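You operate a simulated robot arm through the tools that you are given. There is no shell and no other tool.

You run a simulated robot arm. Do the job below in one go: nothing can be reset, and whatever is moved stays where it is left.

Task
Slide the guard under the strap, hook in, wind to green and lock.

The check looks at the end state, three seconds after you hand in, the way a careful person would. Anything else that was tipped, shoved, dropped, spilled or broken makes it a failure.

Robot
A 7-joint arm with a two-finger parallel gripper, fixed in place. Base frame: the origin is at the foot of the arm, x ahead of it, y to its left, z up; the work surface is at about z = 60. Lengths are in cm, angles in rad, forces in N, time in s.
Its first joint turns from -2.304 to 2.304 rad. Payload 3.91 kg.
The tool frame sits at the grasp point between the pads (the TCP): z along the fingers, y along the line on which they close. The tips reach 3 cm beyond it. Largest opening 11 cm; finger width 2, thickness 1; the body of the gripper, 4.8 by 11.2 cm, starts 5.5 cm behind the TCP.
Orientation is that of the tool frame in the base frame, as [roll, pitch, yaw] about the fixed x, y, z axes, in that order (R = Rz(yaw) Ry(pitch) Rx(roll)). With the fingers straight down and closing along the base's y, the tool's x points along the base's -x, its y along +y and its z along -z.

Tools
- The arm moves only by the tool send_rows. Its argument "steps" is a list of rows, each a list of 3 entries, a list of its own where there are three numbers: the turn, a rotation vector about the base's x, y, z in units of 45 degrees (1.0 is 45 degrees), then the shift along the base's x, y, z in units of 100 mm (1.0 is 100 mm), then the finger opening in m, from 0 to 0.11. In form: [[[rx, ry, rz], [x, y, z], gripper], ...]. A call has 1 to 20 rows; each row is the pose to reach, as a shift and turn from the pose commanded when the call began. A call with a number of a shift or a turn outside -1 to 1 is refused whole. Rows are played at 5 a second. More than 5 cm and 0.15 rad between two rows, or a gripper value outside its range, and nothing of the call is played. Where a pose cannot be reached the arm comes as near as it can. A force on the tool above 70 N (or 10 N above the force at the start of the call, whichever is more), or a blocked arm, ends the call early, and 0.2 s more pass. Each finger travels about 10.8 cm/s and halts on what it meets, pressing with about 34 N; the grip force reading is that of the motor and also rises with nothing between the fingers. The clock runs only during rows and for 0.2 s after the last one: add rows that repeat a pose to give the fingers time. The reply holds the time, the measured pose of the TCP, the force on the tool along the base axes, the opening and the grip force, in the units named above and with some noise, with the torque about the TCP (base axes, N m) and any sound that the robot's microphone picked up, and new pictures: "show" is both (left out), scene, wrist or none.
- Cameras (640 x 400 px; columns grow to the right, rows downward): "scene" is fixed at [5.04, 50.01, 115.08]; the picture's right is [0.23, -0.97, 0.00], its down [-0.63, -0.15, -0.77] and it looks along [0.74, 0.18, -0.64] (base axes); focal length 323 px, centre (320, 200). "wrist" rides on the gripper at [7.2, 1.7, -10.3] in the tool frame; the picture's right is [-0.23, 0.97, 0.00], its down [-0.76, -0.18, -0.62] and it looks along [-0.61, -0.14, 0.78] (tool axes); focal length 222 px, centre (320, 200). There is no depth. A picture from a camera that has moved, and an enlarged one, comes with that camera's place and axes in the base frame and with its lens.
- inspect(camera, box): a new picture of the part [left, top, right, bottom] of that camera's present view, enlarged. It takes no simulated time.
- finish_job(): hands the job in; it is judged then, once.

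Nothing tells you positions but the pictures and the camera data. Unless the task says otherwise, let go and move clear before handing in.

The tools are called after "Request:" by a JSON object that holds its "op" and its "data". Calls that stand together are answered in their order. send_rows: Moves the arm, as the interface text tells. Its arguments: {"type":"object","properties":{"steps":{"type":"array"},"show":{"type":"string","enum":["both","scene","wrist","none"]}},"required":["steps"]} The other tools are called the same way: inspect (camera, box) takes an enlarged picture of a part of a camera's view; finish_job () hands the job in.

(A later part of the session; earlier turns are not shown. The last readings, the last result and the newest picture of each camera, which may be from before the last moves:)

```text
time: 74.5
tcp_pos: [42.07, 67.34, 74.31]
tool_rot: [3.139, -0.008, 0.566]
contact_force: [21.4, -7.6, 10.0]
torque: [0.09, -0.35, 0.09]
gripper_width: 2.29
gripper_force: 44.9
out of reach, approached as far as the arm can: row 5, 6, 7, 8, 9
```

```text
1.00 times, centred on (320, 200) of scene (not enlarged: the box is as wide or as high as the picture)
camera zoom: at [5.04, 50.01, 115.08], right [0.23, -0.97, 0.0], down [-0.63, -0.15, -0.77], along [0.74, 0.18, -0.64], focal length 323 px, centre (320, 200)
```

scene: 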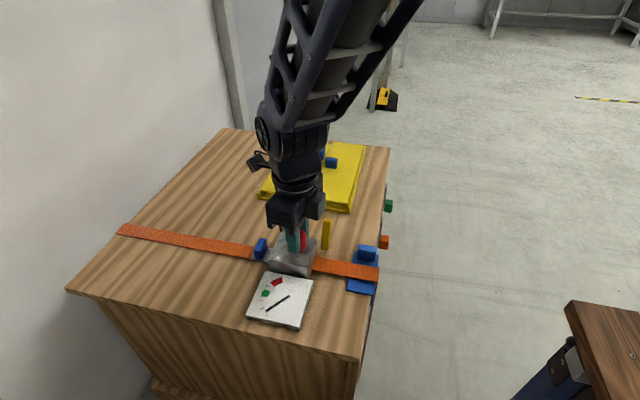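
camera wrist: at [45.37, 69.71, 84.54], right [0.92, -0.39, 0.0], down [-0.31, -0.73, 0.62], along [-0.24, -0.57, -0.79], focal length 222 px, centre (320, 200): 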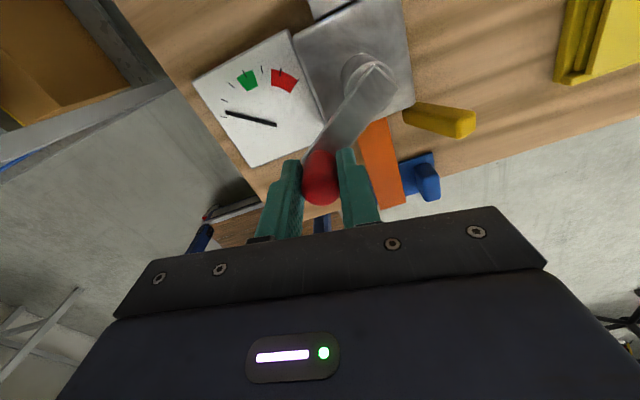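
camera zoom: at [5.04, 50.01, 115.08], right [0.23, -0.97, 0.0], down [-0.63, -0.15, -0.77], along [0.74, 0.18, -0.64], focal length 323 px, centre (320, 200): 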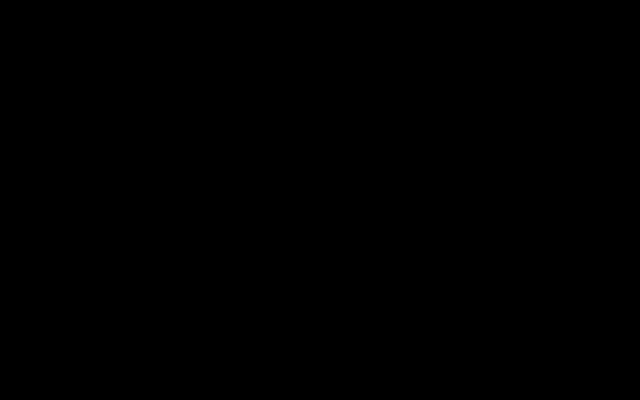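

I'll bring the commanded pose back to where the hand really is, open, lift off the knob (the ratchet holds), and turn the wrist back for a fresh grip.

Request:
{"op": "send_rows", "data": {"steps": [[[0, 0, 0.18], [-0.1, -0.163, 0], 0.01], [[0, 0, 0.36], [-0.1, -0.163, 0], 0.01], [[0, 0, 0.5], [-0.1, -0.163, 0], 0.01], [[0, 0, 0.5], [-0.1, -0.163, 0], 0.03], [[0, 0, 0.5], [-0.1, -0.163, 0], 0.045], [[0, 0, 0.5], [-0.1, -0.163, 0], 0.05], [[0, 0, 0.5], [-0.1, -0.163, 0.2], 0.05], [[0, 0, 0.5], [-0.1, -0.163, 0.5], 0.05], [[0, 0, 0.5], [-0.1, -0.163, 0.7], 0.05]], "show": "both"}}

```text
time: 76.5
tcp_pos: [40.82, 65.76, 81.21]
tool_rot: [3.136, -0.008, 0.959]
contact_force: [0.2, 0.1, -0.2]
torque: [0.03, 0.02, 0.01]
gripper_width: 5.03
gripper_force: 0.1
camera wrist: at [46.37, 70.67, 91.53], right [0.67, -0.74, 0.0], down [-0.59, -0.53, 0.62], along [-0.46, -0.41, -0.79], focal length 222 px, centre (320, 200)
```

scene: 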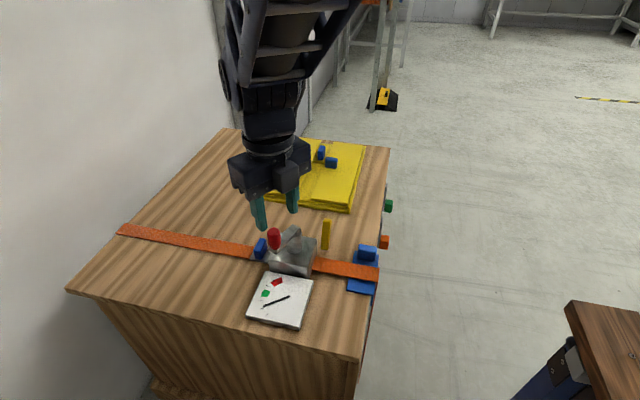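
wrist: 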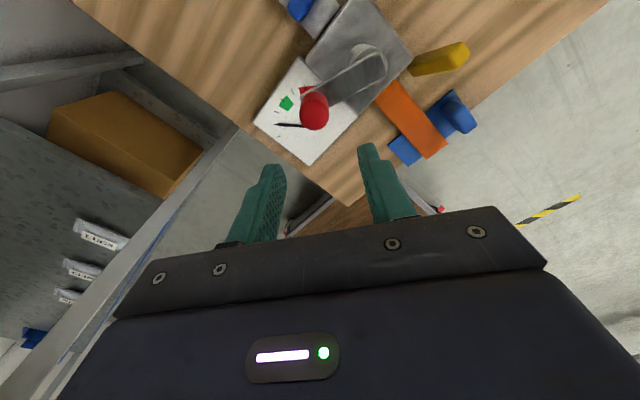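

Request:
{"op": "inspect", "data": {"camera": "scene", "box": [235, 265, 331, 325]}}

Request:
{"op": "inspect", "data": {"camera": "scene", "box": [215, 200, 335, 280]}}

Request:
{"op": "inspect", "data": {"camera": "wrist", "box": [240, 40, 400, 160]}}

```text
6.67 times, centred on (283, 295) of scene
camera zoom: at [5.04, 50.01, 115.08], right [0.23, -0.97, 0.0], down [-0.63, -0.15, -0.77], along [0.74, 0.18, -0.64], focal length 2155 px, centre (567, -433)
```

zoom: 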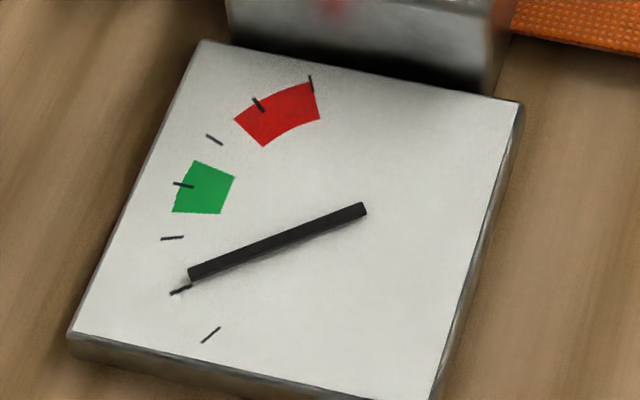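

```text
5.00 times, centred on (275, 240) of scene
camera zoom: at [5.04, 50.01, 115.08], right [0.23, -0.97, 0.0], down [-0.63, -0.15, -0.77], along [0.74, 0.18, -0.64], focal length 1616 px, centre (545, 0)
```

zoom: 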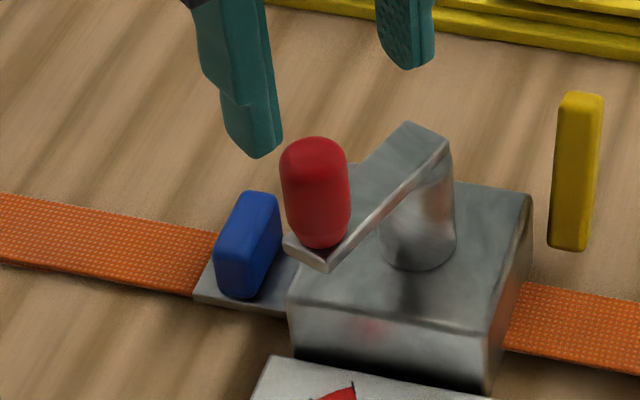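

```text
3.33 times, centred on (320, 100) of wrist
camera zoom: at [46.37, 70.67, 91.53], right [0.67, -0.74, 0.0], down [-0.59, -0.53, 0.62], along [-0.46, -0.41, -0.79], focal length 740 px, centre (320, 533)
```

zoom: 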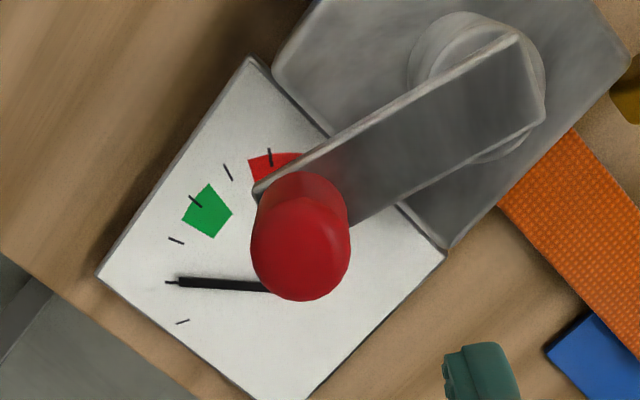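

The ratchet held; the needle sits a bit past tick 1 with the knob at about (42.1, 67.5). I'll rotate the wrist back, centre over the knob and re-grip.

Request:
{"op": "send_rows", "data": {"steps": [[[0, 0, 0.15], [0.03, 0.04, 0], 0.05], [[0, 0, 0.3], [0.06, 0.08, 0], 0.05], [[0, 0, 0.45], [0.09, 0.12, 0], 0.05], [[0, 0, 0.6], [0.12, 0.16, 0], 0.05], [[0, 0, 0.75], [0.128, 0.17, 0], 0.05], [[0, 0, 0.9], [0.128, 0.17, 0], 0.05]], "show": "none"}}

Request:
{"op": "send_rows", "data": {"steps": [[[0, 0, 0.16], [0, 0, 0], 0.05], [[0, 0, 0.32], [0, 0, 0], 0.05], [[0, 0, 0.48], [0, 0, 0], 0.05], [[0, 0, 0.66], [0, 0, 0], 0.05], [[0, 0, 0.66], [0, 0, 0], 0.05]], "show": "both"}}

Request:
{"op": "inspect", "data": {"camera": "wrist", "box": [220, 80, 420, 240]}}

```text
time: 78.0
tcp_pos: [42.36, 67.63, 81.23]
tool_rot: [3.139, -0.008, 1.67]
contact_force: [-0.1, 0.7, 0.4]
torque: [0.0, -0.01, -0.01]
gripper_width: 5.01
gripper_force: 0.0
```

```text
time: 79.2
tcp_pos: [42.24, 67.58, 81.15]
tool_rot: [3.139, -0.009, 2.186]
contact_force: [-0.5, 0.3, -0.1]
torque: [0.01, 0.0, 0.03]
gripper_width: 5.02
gripper_force: 0.2
camera wrist: at [39.54, 74.39, 91.51], right [0.93, 0.38, 0.0], down [0.3, -0.73, 0.62], along [0.23, -0.57, -0.79], focal length 222 px, centre (320, 200)
```

scene: 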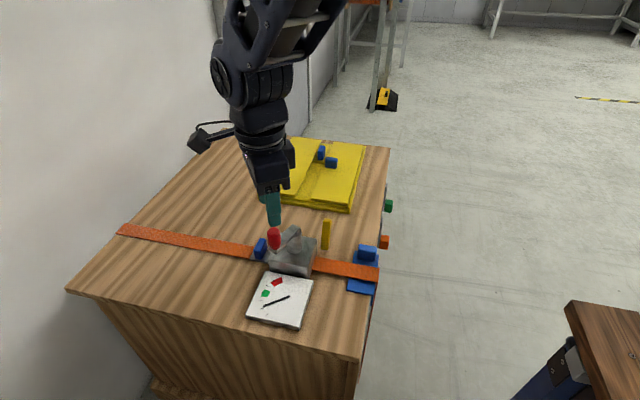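
wrist: 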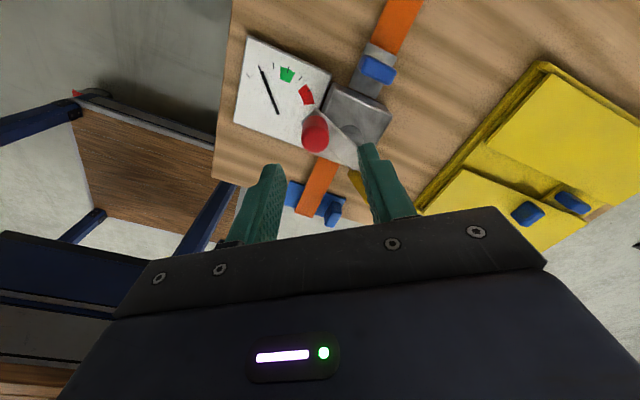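

```text
2.50 times, centred on (320, 160) of wrist
camera zoom: at [39.54, 74.39, 91.51], right [0.93, 0.38, 0.0], down [0.3, -0.73, 0.62], along [0.23, -0.57, -0.79], focal length 555 px, centre (320, 300)
```

zoom: 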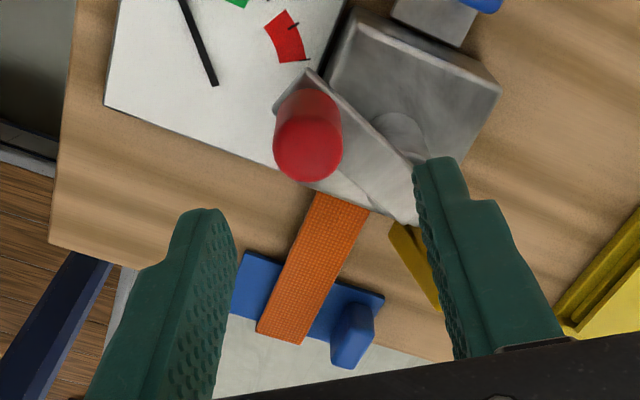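

Request:
{"op": "send_rows", "data": {"steps": [[[0, 0, 0], [-0.02, -0.01, -0.25], 0.05], [[0, 0, 0], [-0.02, -0.01, -0.5], 0.05], [[0, 0, 0], [-0.02, -0.01, -0.66], 0.05], [[0, 0, 0], [-0.02, -0.01, -0.695], 0.05], [[0, 0, 0], [-0.02, -0.01, -0.695], 0.035], [[0, 0, 0], [-0.02, -0.01, -0.695], 0.02], [[0, 0, 0], [-0.02, -0.01, -0.695], 0.01], [[0, 0, 0], [-0.02, -0.01, -0.695], 0.01]], "show": "none"}}

Request:
{"op": "inspect", "data": {"camera": "wrist", "box": [220, 80, 420, 240]}}

Request:
{"op": "inspect", "data": {"camera": "scene", "box": [235, 265, 331, 325]}}

```text
time: 81.0
tcp_pos: [42.07, 67.57, 74.17]
tool_rot: [3.139, -0.007, 2.185]
contact_force: [-2.3, 1.7, -2.2]
torque: [0.15, 0.29, -0.01]
gripper_width: 2.27
gripper_force: 45.3
```

```text
2.50 times, centred on (320, 160) of wrist
camera zoom: at [39.27, 74.34, 84.53], right [0.93, 0.38, 0.0], down [0.3, -0.73, 0.62], along [0.23, -0.57, -0.79], focal length 555 px, centre (320, 300)
```

zoom: 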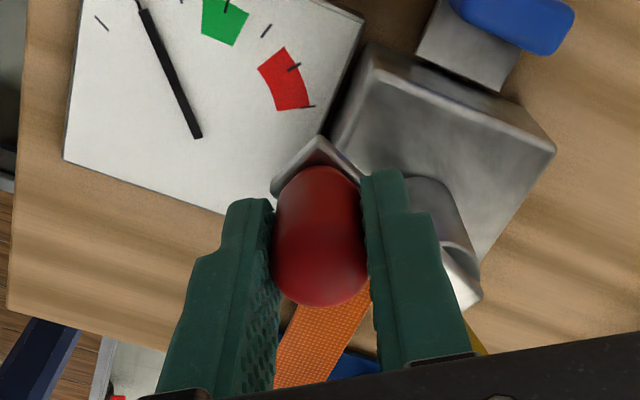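

```text
6.67 times, centred on (283, 295) of scene
camera zoom: at [5.04, 50.01, 115.08], right [0.23, -0.97, 0.0], down [-0.63, -0.15, -0.77], along [0.74, 0.18, -0.64], focal length 2155 px, centre (567, -433)
```

zoom: 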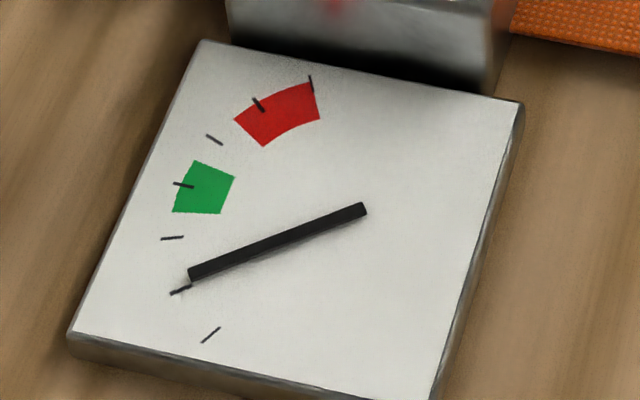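

Good grip, needle unchanged at ~1.2. I'll wind about 60° further (to roughly tick 2.1), rotating the hand along.

Request:
{"op": "send_rows", "data": {"steps": [[[0, 0, -0.06], [0.021, 0.041, 0], 0.01], [[0, 0, -0.12], [0.045, 0.082, 0], 0.01], [[0, 0, -0.18], [0.071, 0.121, 0], 0.01], [[0, 0, -0.24], [0.101, 0.157, 0], 0.01], [[0, 0, -0.3], [0.133, 0.19, 0], 0.01], [[0, 0, -0.36], [0.169, 0.22, 0], 0.01], [[0, 0, -0.42], [0.207, 0.248, 0], 0.01], [[0, 0, -0.48], [0.247, 0.271, 0], 0.01], [[0, 0, -0.54], [0.29, 0.291, 0], 0.01], [[0, 0, -0.6], [0.333, 0.308, 0], 0.01], [[0, 0, -0.66], [0.378, 0.32, 0], 0.01], [[0, 0, -0.72], [0.424, 0.329, 0], 0.01], [[0, 0, -0.72], [0.424, 0.329, 0], 0.01]], "show": "none"}}

Request:
{"op": "inspect", "data": {"camera": "scene", "box": [235, 265, 331, 325]}}

Request:
{"op": "inspect", "data": {"camera": "scene", "box": [215, 190, 335, 290]}}

```text
time: 83.8
tcp_pos: [46.29, 70.89, 74.19]
tool_rot: [3.138, -0.008, 1.619]
contact_force: [-1.4, 23.1, 1.9]
torque: [0.25, 0.1, 0.04]
gripper_width: 2.32
gripper_force: 45.0
```

```text
6.67 times, centred on (283, 295) of scene
camera zoom: at [5.04, 50.01, 115.08], right [0.23, -0.97, 0.0], down [-0.63, -0.15, -0.77], along [0.74, 0.18, -0.64], focal length 2155 px, centre (567, -433)
```

zoom: 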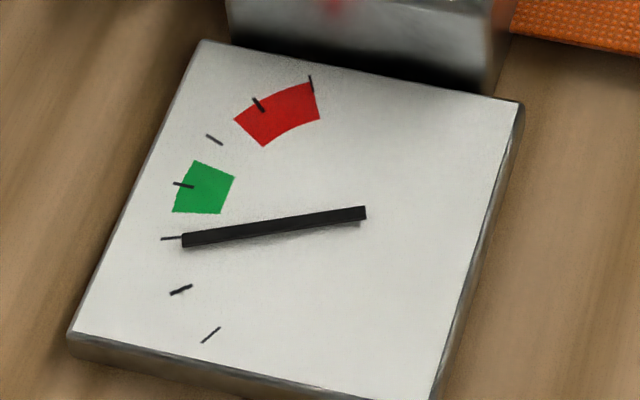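

```text
4.00 times, centred on (275, 240) of scene
camera zoom: at [5.04, 50.01, 115.08], right [0.23, -0.97, 0.0], down [-0.63, -0.15, -0.77], along [0.74, 0.18, -0.64], focal length 1293 px, centre (500, 40)
```

zoom: 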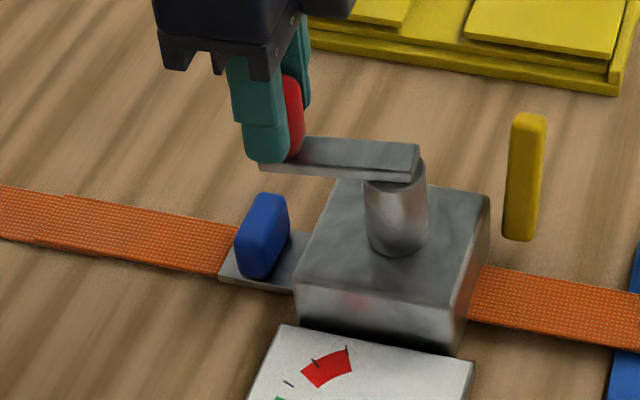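

The needle is at tick 2. I'll wind about 40° more and check again.

Request:
{"op": "send_rows", "data": {"steps": [[[0, 0, -0.07], [0.046, 0.008, 0], 0.01], [[0, 0, -0.14], [0.093, 0.009, 0], 0.01], [[0, 0, -0.21], [0.14, 0.005, 0], 0.01], [[0, 0, -0.28], [0.187, -0.003, 0], 0.01], [[0, 0, -0.35], [0.233, -0.014, 0], 0.01], [[0, 0, -0.42], [0.277, -0.03, 0], 0.01], [[0, 0, -0.49], [0.32, -0.05, 0], 0.01], [[0, 0, -0.56], [0.361, -0.073, 0], 0.01], [[0, 0, -0.56], [0.361, -0.073, 0], 0.01]], "show": "none"}}

Request:
{"op": "inspect", "data": {"camera": "scene", "box": [235, 265, 331, 325]}}

Request:
{"op": "inspect", "data": {"camera": "scene", "box": [215, 190, 335, 290]}}

```text
time: 85.8
tcp_pos: [49.95, 69.99, 74.19]
tool_rot: [3.138, -0.008, 1.178]
contact_force: [7.7, 12.0, 14.0]
torque: [-0.35, 0.26, 0.01]
gripper_width: 2.32
gripper_force: 45.0
```

```text
6.67 times, centred on (283, 295) of scene
camera zoom: at [5.04, 50.01, 115.08], right [0.23, -0.97, 0.0], down [-0.63, -0.15, -0.77], along [0.74, 0.18, -0.64], focal length 2155 px, centre (567, -433)
```

zoom: 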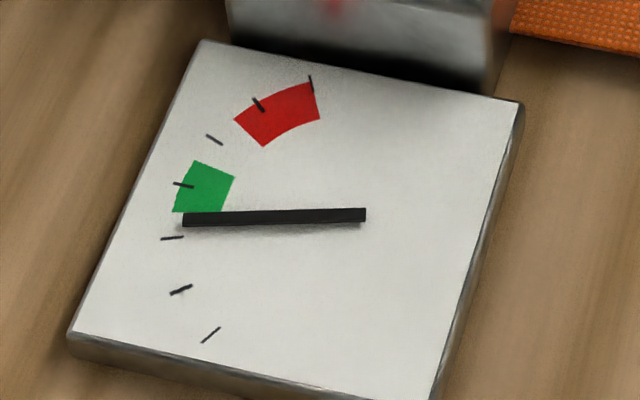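

```text
4.00 times, centred on (275, 240) of scene
camera zoom: at [5.04, 50.01, 115.08], right [0.23, -0.97, 0.0], down [-0.63, -0.15, -0.77], along [0.74, 0.18, -0.64], focal length 1293 px, centre (500, 40)
```

zoom: 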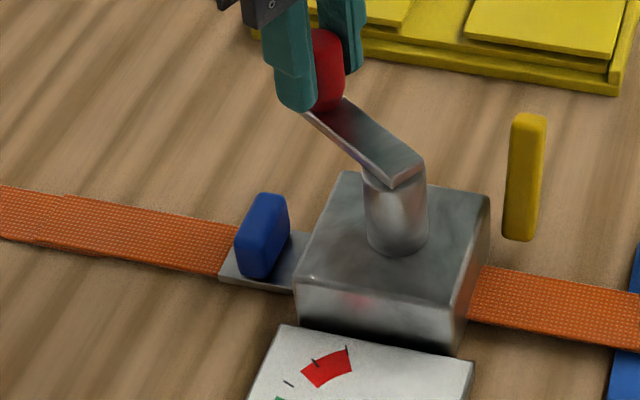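

The needle is at the lower edge of green. About 45° more should put it mid-green; I'll go 35° and check.

Request:
{"op": "send_rows", "data": {"steps": [[[0, 0, -0.05], [0.039, -0.027, 0], 0.01], [[0, 0, -0.1], [0.075, -0.057, 0], 0.01], [[0, 0, -0.15], [0.109, -0.09, 0], 0.01], [[0, 0, -0.2], [0.139, -0.125, 0], 0.01], [[0, 0, -0.25], [0.167, -0.164, 0], 0.01], [[0, 0, -0.3], [0.191, -0.204, 0], 0.01], [[0, 0, -0.35], [0.211, -0.247, 0], 0.01], [[0, 0, -0.35], [0.211, -0.247, 0], 0.01]], "show": "none"}}

Request:
{"op": "inspect", "data": {"camera": "scene", "box": [235, 265, 331, 325]}}

Request:
{"op": "inspect", "data": {"camera": "scene", "box": [215, 190, 335, 290]}}

```text
time: 87.5
tcp_pos: [52.12, 67.4, 74.21]
tool_rot: [3.139, -0.01, 0.904]
contact_force: [8.7, 2.8, 8.4]
torque: [0.45, -0.26, 0.03]
gripper_width: 2.3
gripper_force: 45.4
```

```text
6.67 times, centred on (283, 295) of scene
camera zoom: at [5.04, 50.01, 115.08], right [0.23, -0.97, 0.0], down [-0.63, -0.15, -0.77], along [0.74, 0.18, -0.64], focal length 2155 px, centre (567, -433)
```

zoom: 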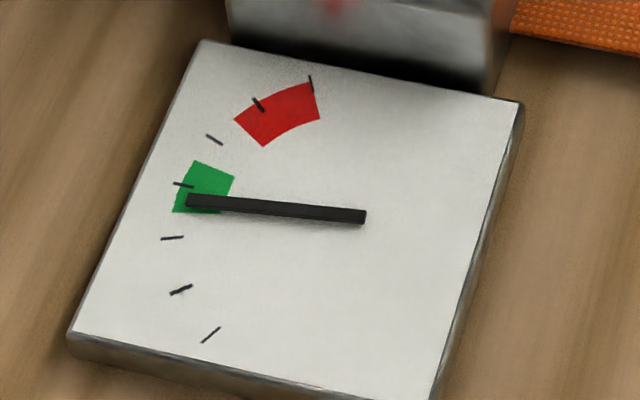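

```text
4.00 times, centred on (275, 240) of scene
camera zoom: at [5.04, 50.01, 115.08], right [0.23, -0.97, 0.0], down [-0.63, -0.15, -0.77], along [0.74, 0.18, -0.64], focal length 1293 px, centre (500, 40)
```

zoom: 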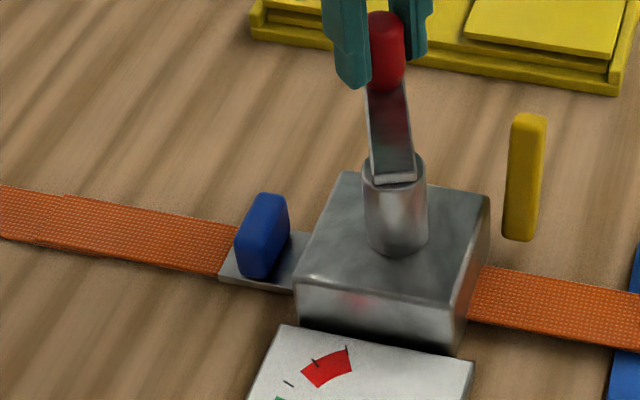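

The needle is inside green at about 2.7; centre of green is about 3.0. I'll add about 20° more.

Request:
{"op": "send_rows", "data": {"steps": [[[0, 0, 0], [0.017, -0.044, 0], 0.01], [[0, 0, 0], [0.029, -0.09, 0], 0.01], [[0, 0, 0], [0.038, -0.136, 0], 0.01], [[0, 0, 0], [0.042, -0.183, 0], 0.01], [[0, 0, 0], [0.042, -0.183, 0], 0.01]], "show": "none"}}

Request:
{"op": "inspect", "data": {"camera": "scene", "box": [235, 265, 331, 325]}}

Request:
{"op": "inspect", "data": {"camera": "scene", "box": [215, 190, 335, 290]}}

```text
time: 88.8
tcp_pos: [52.56, 65.62, 74.16]
tool_rot: [3.14, -0.009, 0.906]
contact_force: [10.0, -0.1, 7.7]
torque: [-0.02, 0.07, -0.02]
gripper_width: 2.31
gripper_force: 45.3
```

```text
6.67 times, centred on (283, 295) of scene
camera zoom: at [5.04, 50.01, 115.08], right [0.23, -0.97, 0.0], down [-0.63, -0.15, -0.77], along [0.74, 0.18, -0.64], focal length 2155 px, centre (567, -433)
```

zoom: 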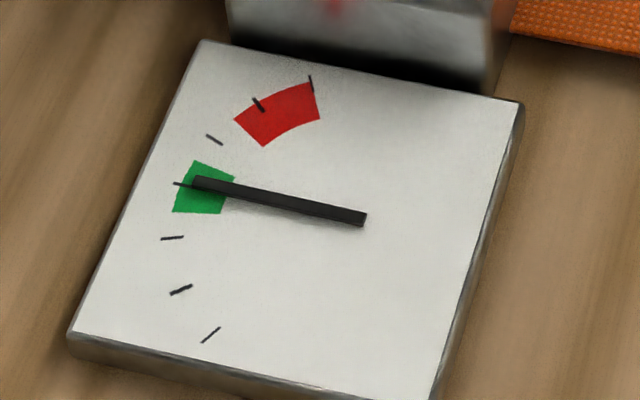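

```text
4.00 times, centred on (275, 240) of scene
camera zoom: at [5.04, 50.01, 115.08], right [0.23, -0.97, 0.0], down [-0.63, -0.15, -0.77], along [0.74, 0.18, -0.64], focal length 1293 px, centre (500, 40)
```

zoom: 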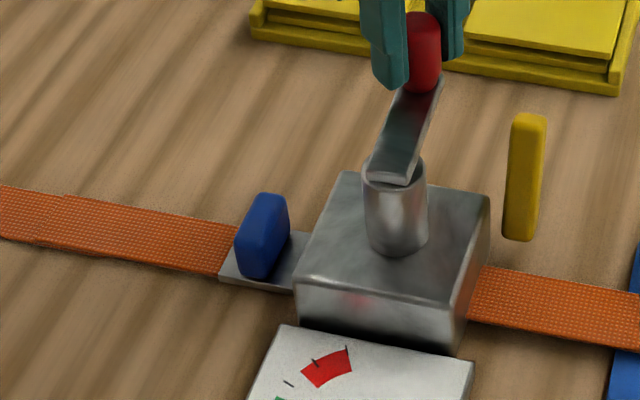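

The needle now points at tick 3, the middle of green. I'll release the knob, lift clear and verify it holds.

Request:
{"op": "send_rows", "data": {"steps": [[[0, 0, 0], [0, 0, 0], 0.03], [[0, 0, 0], [0, 0, 0], 0.045], [[0, 0, 0], [0, 0, 0], 0.05], [[0, 0, 0], [0, 0, 0.2], 0.05], [[0, 0, 0], [0, 0, 0.5], 0.05], [[0, 0, 0], [0, 0, 0.8], 0.05], [[0, 0, 0], [0, 0, 1.0], 0.05], [[0, 0, 0], [0, 0, 1.0], 0.05]], "show": "both"}}

Request:
{"op": "inspect", "data": {"camera": "scene", "box": [235, 265, 331, 325]}}

Request:
{"op": "inspect", "data": {"camera": "scene", "box": [295, 210, 359, 270]}}

Request:
{"op": "inspect", "data": {"camera": "wrist", "box": [220, 60, 420, 220]}}

```text
time: 90.5
tcp_pos: [52.23, 65.83, 84.04]
tool_rot: [3.141, -0.008, 0.906]
contact_force: [-0.2, 0.8, -0.7]
torque: [0.03, 0.02, 0.01]
gripper_width: 5.01
gripper_force: 0.0
camera wrist: at [58.03, 70.37, 94.49], right [0.63, -0.78, 0.0], down [-0.61, -0.49, 0.62], along [-0.48, -0.39, -0.79], focal length 222 px, centre (320, 200)
```

scene: 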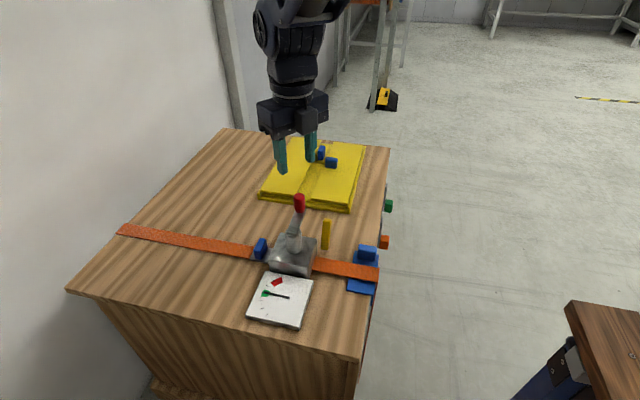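
wrist: 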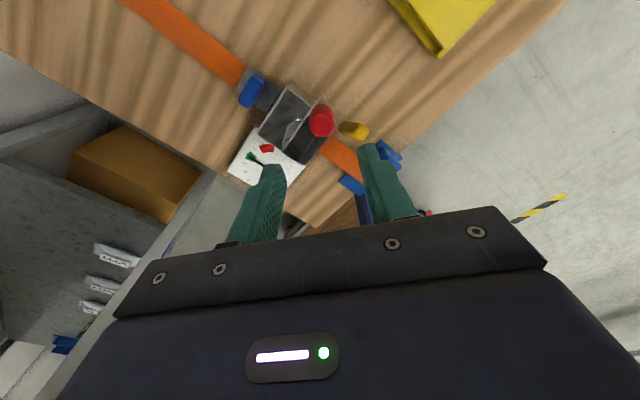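

```text
6.67 times, centred on (283, 295) of scene
camera zoom: at [5.04, 50.01, 115.08], right [0.23, -0.97, 0.0], down [-0.63, -0.15, -0.77], along [0.74, 0.18, -0.64], focal length 2155 px, centre (567, -433)
```

zoom: 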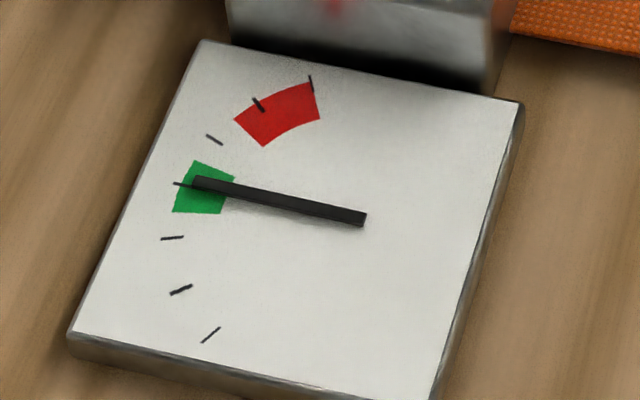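

```text
6.67 times, centred on (327, 240) of scene
camera zoom: at [5.04, 50.01, 115.08], right [0.23, -0.97, 0.0], down [-0.63, -0.15, -0.77], along [0.74, 0.18, -0.64], focal length 2155 px, centre (273, -67)
```

zoom: 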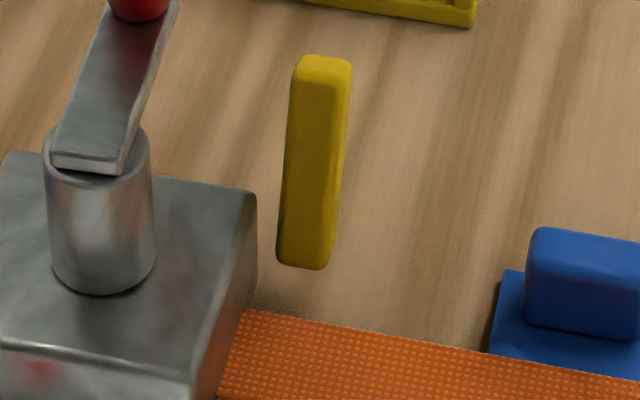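

```text
2.50 times, centred on (320, 140) of wrist
camera zoom: at [58.03, 70.37, 94.49], right [0.63, -0.78, 0.0], down [-0.61, -0.49, 0.62], along [-0.48, -0.39, -0.79], focal length 555 px, centre (320, 350)
```

zoom: 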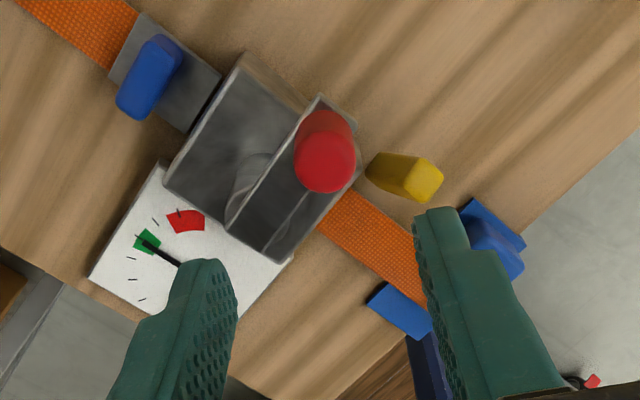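

The tension holds at green with the crank free. The yellow lever is pivoted at its foot near (51, 60.2) and leans toward +x, away from the strap; I'll bring closed fingers to its +x side to push it over toward the strap.

Request:
{"op": "send_rows", "data": {"steps": [[[0, 0, 0.15], [0.1, -0.1, 0], 0.04], [[0, 0, 0.3], [0.2, -0.2, 0], 0.03], [[0, 0, 0.45], [0.3, -0.3, 0], 0.02], [[0, 0, 0.6], [0.4, -0.4, 0], 0.01], [[0, 0, 0.75], [0.48, -0.5, 0], 0.0], [[0, 0, 0.847], [0.52, -0.58, 0], 0.0], [[0, 0, 0.847], [0.52, -0.58, 0], 0.0]], "show": "none"}}

Request:
{"op": "send_rows", "data": {"steps": [[[0, 0, 0], [0, 0, -0.3], 0.0], [[0, 0, 0], [0, 0, -0.6], 0.0], [[0, 0, 0], [0, 0, -0.9], 0.0], [[0, 0, 0], [0, 0, -0.9], 0.0]], "show": "both"}}

Request:
{"op": "inspect", "data": {"camera": "scene", "box": [285, 180, 385, 270]}}

Request:
{"op": "inspect", "data": {"camera": "wrist", "box": [220, 60, 420, 220]}}

```text
time: 92.2
tcp_pos: [57.67, 60.0, 84.07]
tool_rot: [3.141, -0.01, 1.572]
contact_force: [0.3, 0.0, 0.1]
torque: [0.0, 0.0, 0.02]
gripper_width: 0.0
gripper_force: 34.3
```

```text
time: 93.2
tcp_pos: [57.63, 60.13, 75.22]
tool_rot: [3.141, -0.009, 1.57]
contact_force: [0.5, 0.0, 0.7]
torque: [-0.02, -0.02, 0.02]
gripper_width: 0.03
gripper_force: 34.3
camera wrist: at [59.37, 67.17, 85.52], right [0.97, -0.23, 0.0], down [-0.18, -0.77, 0.62], along [-0.14, -0.6, -0.79], focal length 222 px, centre (320, 200)
```

scene: 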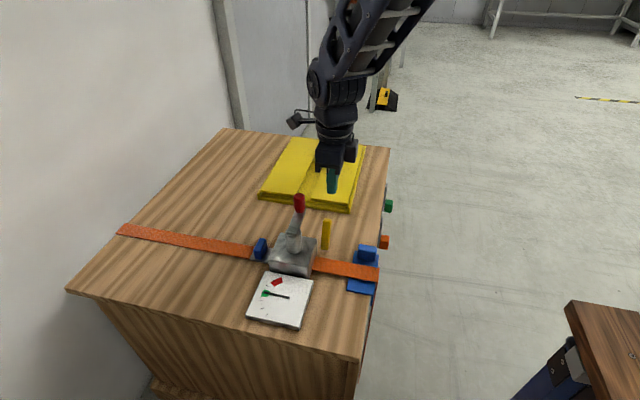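
wrist: 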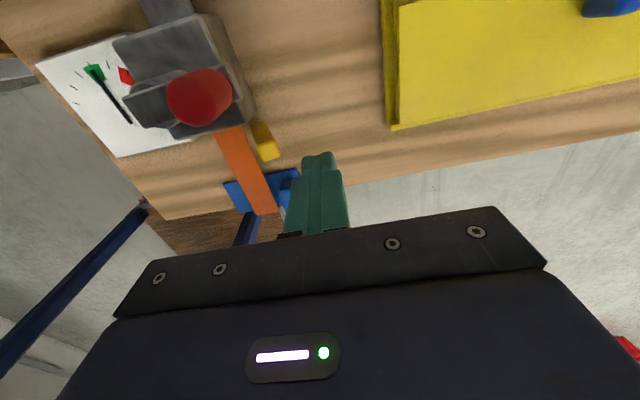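

```text
4.44 times, centred on (335, 225) of scene
camera zoom: at [5.04, 50.01, 115.08], right [0.23, -0.97, 0.0], down [-0.63, -0.15, -0.77], along [0.74, 0.18, -0.64], focal length 1437 px, centre (253, 89)
```

zoom: 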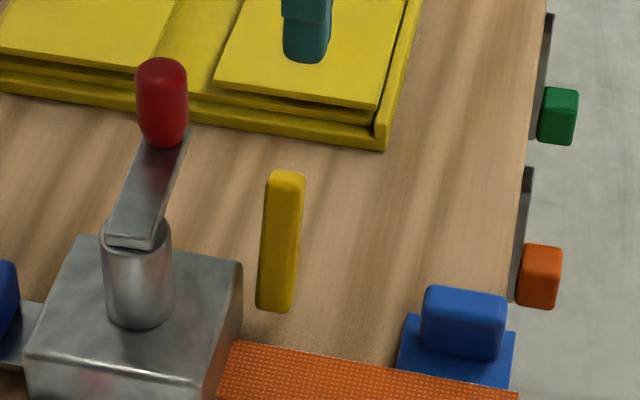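

```text
2.50 times, centred on (320, 140) of wrist
camera zoom: at [59.37, 67.17, 85.52], right [0.97, -0.23, 0.0], down [-0.18, -0.77, 0.62], along [-0.14, -0.6, -0.79], focal length 555 px, centre (320, 350)
```

zoom: 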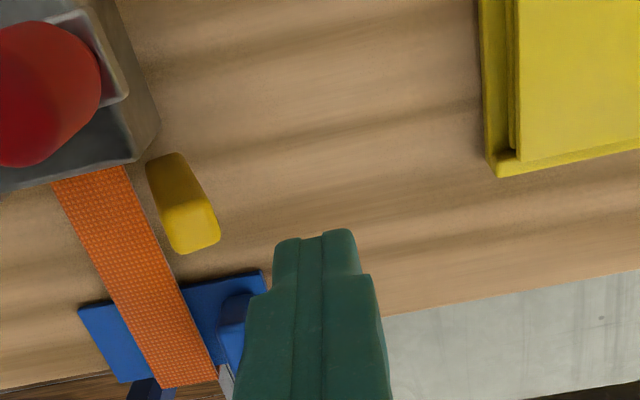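

Request:
{"op": "send_rows", "data": {"steps": [[[0, 0, 0], [-0.05, -0.02, -0.2], 0.0], [[0, 0, 0], [-0.12, -0.02, -0.5], 0.0], [[0, 0, 0], [-0.15, -0.02, -0.72], 0.0], [[0, 0, 0], [-0.15, -0.02, -0.75], 0.0], [[0, 0, 0], [-0.15, -0.02, -0.75], 0.0]], "show": "none"}}

Request:
{"op": "inspect", "data": {"camera": "scene", "box": [285, 180, 385, 270]}}

Request:
{"op": "inspect", "data": {"camera": "wrist", "box": [200, 80, 400, 240]}}

```text
time: 94.3
tcp_pos: [56.03, 59.91, 67.82]
tool_rot: [3.137, -0.009, 1.571]
contact_force: [1.6, 0.0, -0.1]
torque: [-0.01, 0.02, 0.0]
gripper_width: 0.0
gripper_force: 34.0
```

```text
4.44 times, centred on (335, 225) of scene
camera zoom: at [5.04, 50.01, 115.08], right [0.23, -0.97, 0.0], down [-0.63, -0.15, -0.77], along [0.74, 0.18, -0.64], focal length 1437 px, centre (253, 89)
```

zoom: 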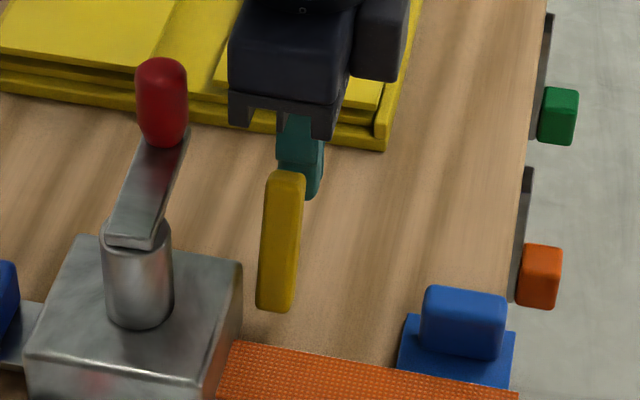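

```text
2.50 times, centred on (300, 160) of wrist
camera zoom: at [57.76, 66.99, 78.09], right [0.97, -0.23, 0.0], down [-0.18, -0.77, 0.62], along [-0.14, -0.6, -0.79], focal length 555 px, centre (370, 300)
```

zoom: 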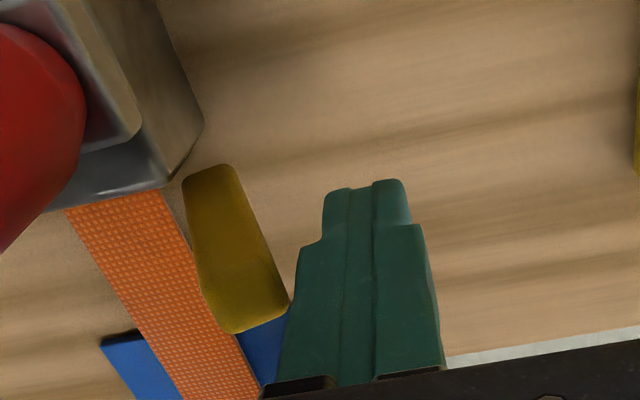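

Fingers are just behind the lever. I'll push toward −x in small steps and watch the response.

Request:
{"op": "send_rows", "data": {"steps": [[[0, 0, 0], [-0.06, 0, 0], 0.0], [[0, 0, 0], [-0.12, 0, 0], 0.0], [[0, 0, 0], [-0.17, 0, 0], 0.0], [[0, 0, 0], [-0.21, 0, 0], 0.0], [[0, 0, 0], [-0.25, 0, 0], 0.0], [[0, 0, 0], [-0.3, 0, 0], 0.0]], "show": "none"}}

Request:
{"op": "inspect", "data": {"camera": "scene", "box": [285, 180, 385, 270]}}

Request:
{"op": "inspect", "data": {"camera": "wrist", "box": [200, 80, 400, 240]}}

```text
time: 95.3
tcp_pos: [55.35, 59.74, 67.91]
tool_rot: [3.126, -0.015, 1.563]
contact_force: [22.6, 0.2, -5.7]
torque: [-0.03, -0.11, -0.02]
gripper_width: 0.02
gripper_force: 34.0
stopped in row 4: the force on the tool passed its limit at 76 N (the readings are from after the stop); the commanded pose is now the measured one
```

```text
4.44 times, centred on (335, 225) of scene
camera zoom: at [5.04, 50.01, 115.08], right [0.23, -0.97, 0.0], down [-0.63, -0.15, -0.77], along [0.74, 0.18, -0.64], focal length 1437 px, centre (253, 89)
```

zoom: 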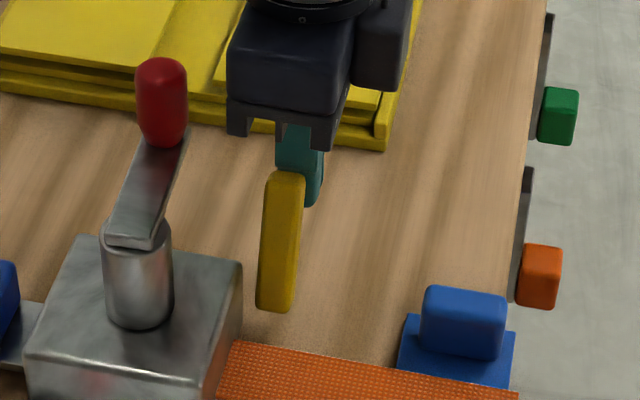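

```text
2.50 times, centred on (300, 160) of wrist
camera zoom: at [56.95, 66.78, 78.37], right [0.97, -0.23, 0.01], down [-0.19, -0.77, 0.61], along [-0.13, -0.59, -0.79], focal length 555 px, centre (370, 300)
```

zoom: 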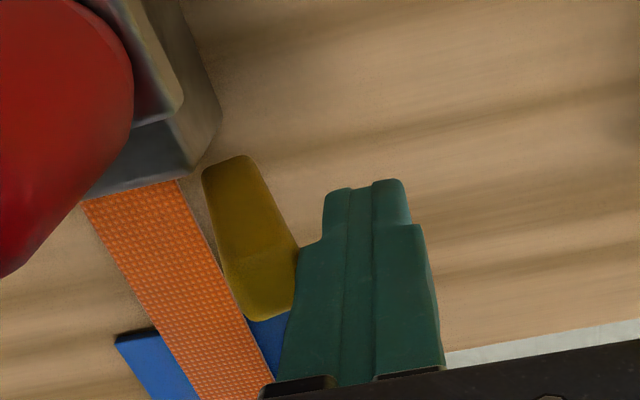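

The lever is solid toward −x (76 N, no motion), so that direction is its stop; it must swing the other way. I'll back off, pass over the lever and push gently from its −x side toward +x.

Request:
{"op": "send_rows", "data": {"steps": [[[0, 0, 0], [0.1, 0, 0], 0.0], [[0, 0, 0], [0.12, 0, 0.3], 0.0], [[0, 0, 0], [0.1, 0, 0.6], 0.0], [[0, 0, 0], [-0.2, 0.01, 0.65], 0.0], [[0, 0, 0], [-0.45, 0.02, 0.65], 0.0], [[0, 0, 0], [-0.52, 0.02, 0.65], 0.0], [[0, 0, 0], [-0.52, 0.02, 0.65], 0.0]], "show": "none"}}

Request:
{"op": "inspect", "data": {"camera": "scene", "box": [265, 160, 385, 270]}}

Request:
{"op": "inspect", "data": {"camera": "wrist", "box": [220, 60, 420, 220]}}

```text
time: 96.9
tcp_pos: [49.37, 60.17, 74.45]
tool_rot: [3.131, -0.015, 1.567]
contact_force: [-0.4, 0.6, -0.1]
torque: [0.01, -0.02, 0.02]
gripper_width: 0.0
gripper_force: 33.8
```

```text
3.64 times, centred on (325, 215) of scene
camera zoom: at [5.04, 50.01, 115.08], right [0.23, -0.97, 0.0], down [-0.63, -0.15, -0.77], along [0.74, 0.18, -0.64], focal length 1175 px, centre (302, 146)
```

zoom: 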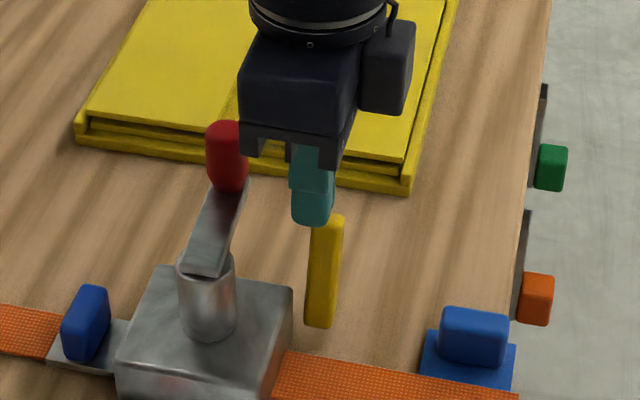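

```text
2.50 times, centred on (320, 140) of wrist
camera zoom: at [51.25, 67.17, 84.93], right [0.97, -0.23, 0.01], down [-0.19, -0.77, 0.61], along [-0.13, -0.6, -0.79], focal length 555 px, centre (320, 350)
```

zoom: 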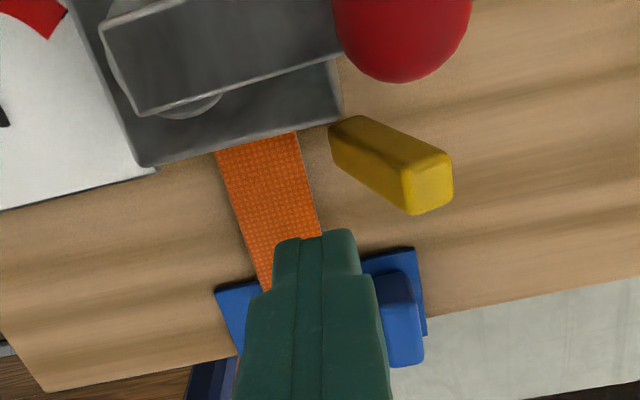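

Request:
{"op": "send_rows", "data": {"steps": [[[0, 0, 0], [0, -0.03, -0.3], 0.0], [[0, 0, 0], [0, -0.04, -0.6], 0.0], [[0, 0, 0], [0, -0.04, -0.68], 0.0], [[0, 0, 0], [0.08, -0.04, -0.68], 0.0], [[0, 0, 0], [0.12, -0.04, -0.68], 0.0], [[0, 0, 0], [0.15, -0.04, -0.68], 0.0], [[0, 0, 0], [0.18, -0.04, -0.68], 0.0], [[0, 0, 0], [0.21, -0.04, -0.68], 0.0]], "show": "none"}}

Request:
{"op": "inspect", "data": {"camera": "scene", "box": [265, 160, 385, 270]}}

Request:
{"op": "inspect", "data": {"camera": "wrist", "box": [220, 60, 420, 220]}}

```text
time: 98.7
tcp_pos: [51.96, 59.64, 67.63]
tool_rot: [3.13, -0.015, 1.563]
contact_force: [-0.6, -0.2, 0.2]
torque: [-0.01, 0.0, -0.02]
gripper_width: 0.0
gripper_force: 33.7
```

```text
3.64 times, centred on (325, 215) of scene
camera zoom: at [5.04, 50.01, 115.08], right [0.23, -0.97, 0.0], down [-0.63, -0.15, -0.77], along [0.74, 0.18, -0.64], focal length 1175 px, centre (302, 146)
```

zoom: 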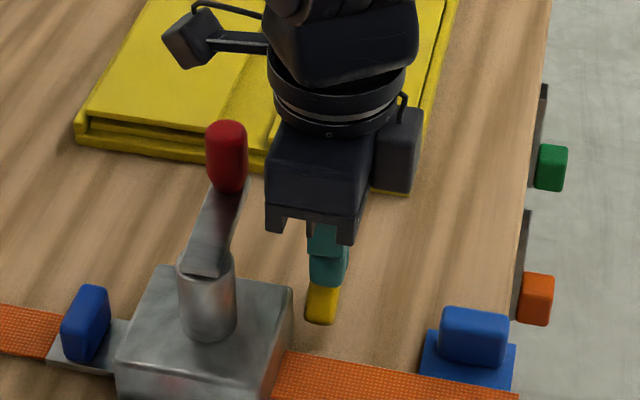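

```text
2.50 times, centred on (320, 140) of wrist
camera zoom: at [53.53, 66.71, 78.05], right [0.97, -0.23, 0.01], down [-0.19, -0.77, 0.61], along [-0.14, -0.6, -0.79], focal length 555 px, centre (320, 350)
```

zoom: 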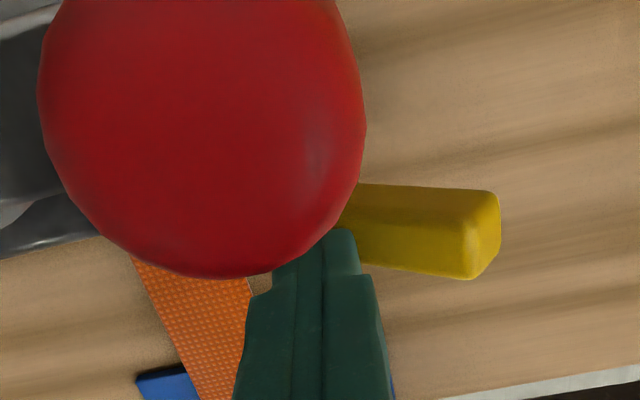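

The lever swings freely toward +x, so that's the locking direction. I'll keep pushing it over and down in an arc, keeping the wrist camera clear of the knob.

Request:
{"op": "send_rows", "data": {"steps": [[[0, 0, 0], [0.05, 0.005, 0.01], 0.0], [[0, 0, 0], [0.1, 0.005, 0.02], 0.0], [[0, 0, 0], [0.15, 0.005, 0.02], 0.0], [[0, 0, 0], [0.19, 0.005, 0.02], 0.0], [[0, 0, 0], [0.19, 0.005, 0.02], 0.0]], "show": "none"}}

Request:
{"op": "inspect", "data": {"camera": "scene", "box": [265, 160, 385, 270]}}

Request:
{"op": "inspect", "data": {"camera": "wrist", "box": [220, 60, 420, 220]}}

Request:
{"op": "inspect", "data": {"camera": "scene", "box": [235, 265, 331, 325]}}

```text
time: 99.9
tcp_pos: [53.81, 59.64, 67.83]
tool_rot: [3.129, -0.014, 1.568]
contact_force: [-0.6, -0.1, -0.1]
torque: [-0.02, 0.0, -0.01]
gripper_width: 0.0
gripper_force: 33.9
```

```text
3.64 times, centred on (325, 215) of scene
camera zoom: at [5.04, 50.01, 115.08], right [0.23, -0.97, 0.0], down [-0.63, -0.15, -0.77], along [0.74, 0.18, -0.64], focal length 1175 px, centre (302, 146)
```

zoom: 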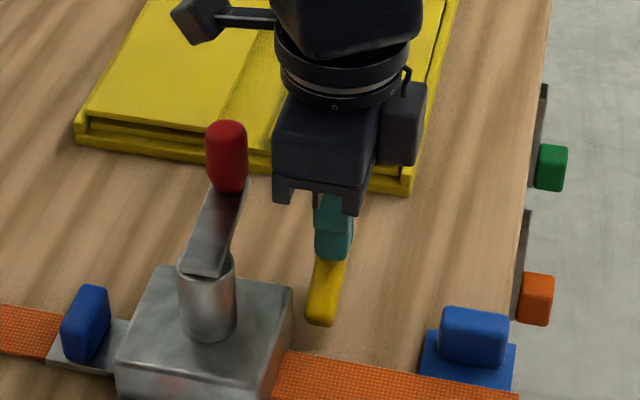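

```text
2.50 times, centred on (320, 140) of wrist
camera zoom: at [55.45, 66.83, 78.28], right [0.97, -0.23, 0.01], down [-0.19, -0.77, 0.61], along [-0.13, -0.6, -0.79], focal length 555 px, centre (320, 350)
```

zoom: 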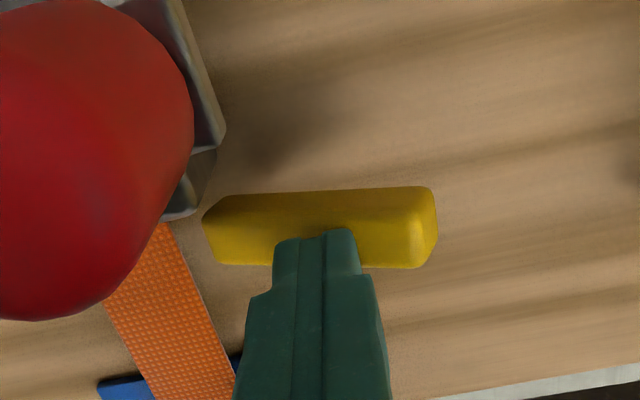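

```text
6.67 times, centred on (283, 295) of scene
camera zoom: at [5.04, 50.01, 115.08], right [0.23, -0.97, 0.0], down [-0.63, -0.15, -0.77], along [0.74, 0.18, -0.64], focal length 2155 px, centre (567, -433)
```

zoom: 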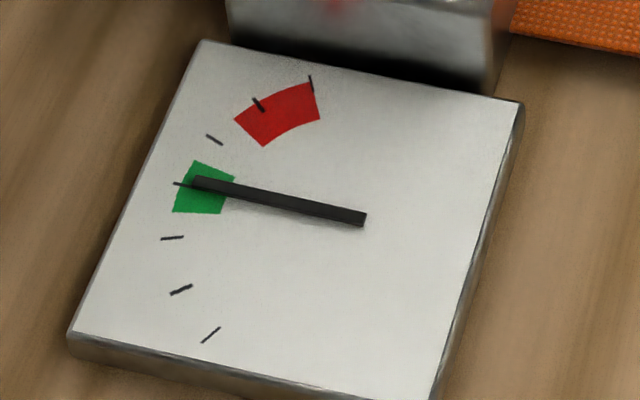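

Lever is past 50°, the dial stays in green. Continuing the arc downward until it stops.

Request:
{"op": "send_rows", "data": {"steps": [[[0, 0, 0], [0.04, 0.005, -0.03], 0.0], [[0, 0, 0], [0.07, 0.005, -0.07], 0.0], [[0, 0, 0], [0.1, 0.005, -0.115], 0.0], [[0, 0, 0], [0.124, 0.005, -0.16], 0.0], [[0, 0, 0], [0.145, 0.005, -0.21], 0.0], [[0, 0, 0], [0.16, 0.005, -0.26], 0.0], [[0, 0, 0], [0.16, 0.005, -0.26], 0.0]], "show": "none"}}

Request:
{"op": "inspect", "data": {"camera": "scene", "box": [265, 160, 385, 270]}}

Request:
{"op": "inspect", "data": {"camera": "wrist", "box": [220, 60, 420, 220]}}

Request:
{"op": "inspect", "data": {"camera": "scene", "box": [235, 265, 331, 325]}}

```text
time: 101.3
tcp_pos: [55.33, 59.85, 65.92]
tool_rot: [3.132, -0.017, 1.566]
contact_force: [-10.0, -12.8, 34.3]
torque: [-0.68, 0.45, 0.0]
gripper_width: 0.01
gripper_force: 34.3
stopped in row 7: the force on the tool passed its limit at 80 N (the readings are from after the stop); the commanded pose is now the measured one
```

```text
3.64 times, centred on (325, 215) of scene
camera zoom: at [5.04, 50.01, 115.08], right [0.23, -0.97, 0.0], down [-0.63, -0.15, -0.77], along [0.74, 0.18, -0.64], focal length 1175 px, centre (302, 146)
```

zoom: 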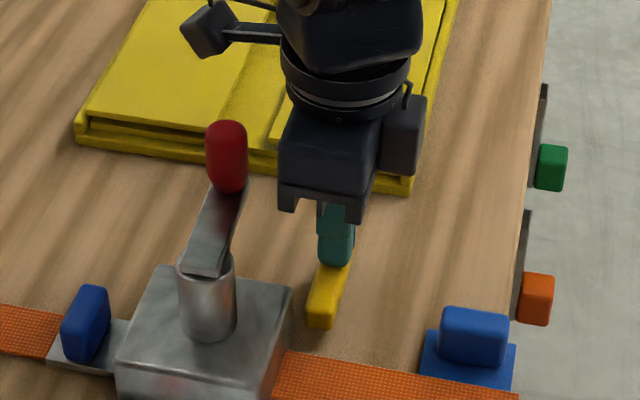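

```text
2.50 times, centred on (320, 140) of wrist
camera zoom: at [56.89, 66.92, 76.36], right [0.97, -0.23, 0.01], down [-0.19, -0.77, 0.61], along [-0.14, -0.59, -0.79], focal length 555 px, centre (320, 350)
```

zoom: 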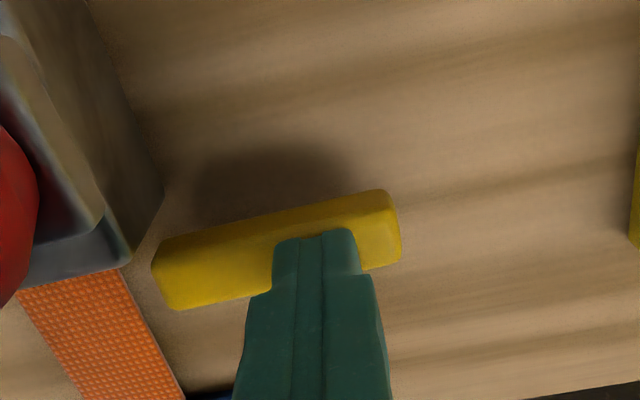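

```text
6.67 times, centred on (283, 295) of scene
camera zoom: at [5.04, 50.01, 115.08], right [0.23, -0.97, 0.0], down [-0.63, -0.15, -0.77], along [0.74, 0.18, -0.64], focal length 2155 px, centre (567, -433)
```

zoom: 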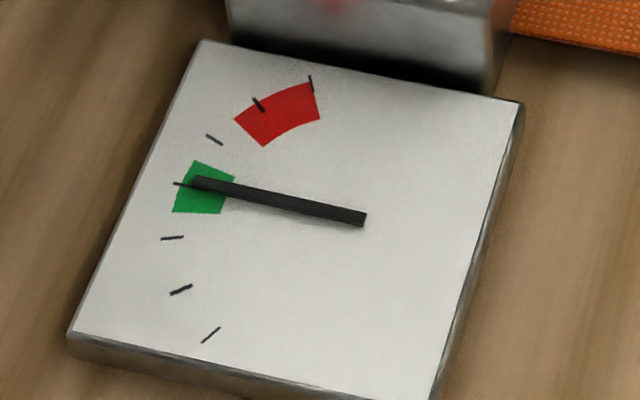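

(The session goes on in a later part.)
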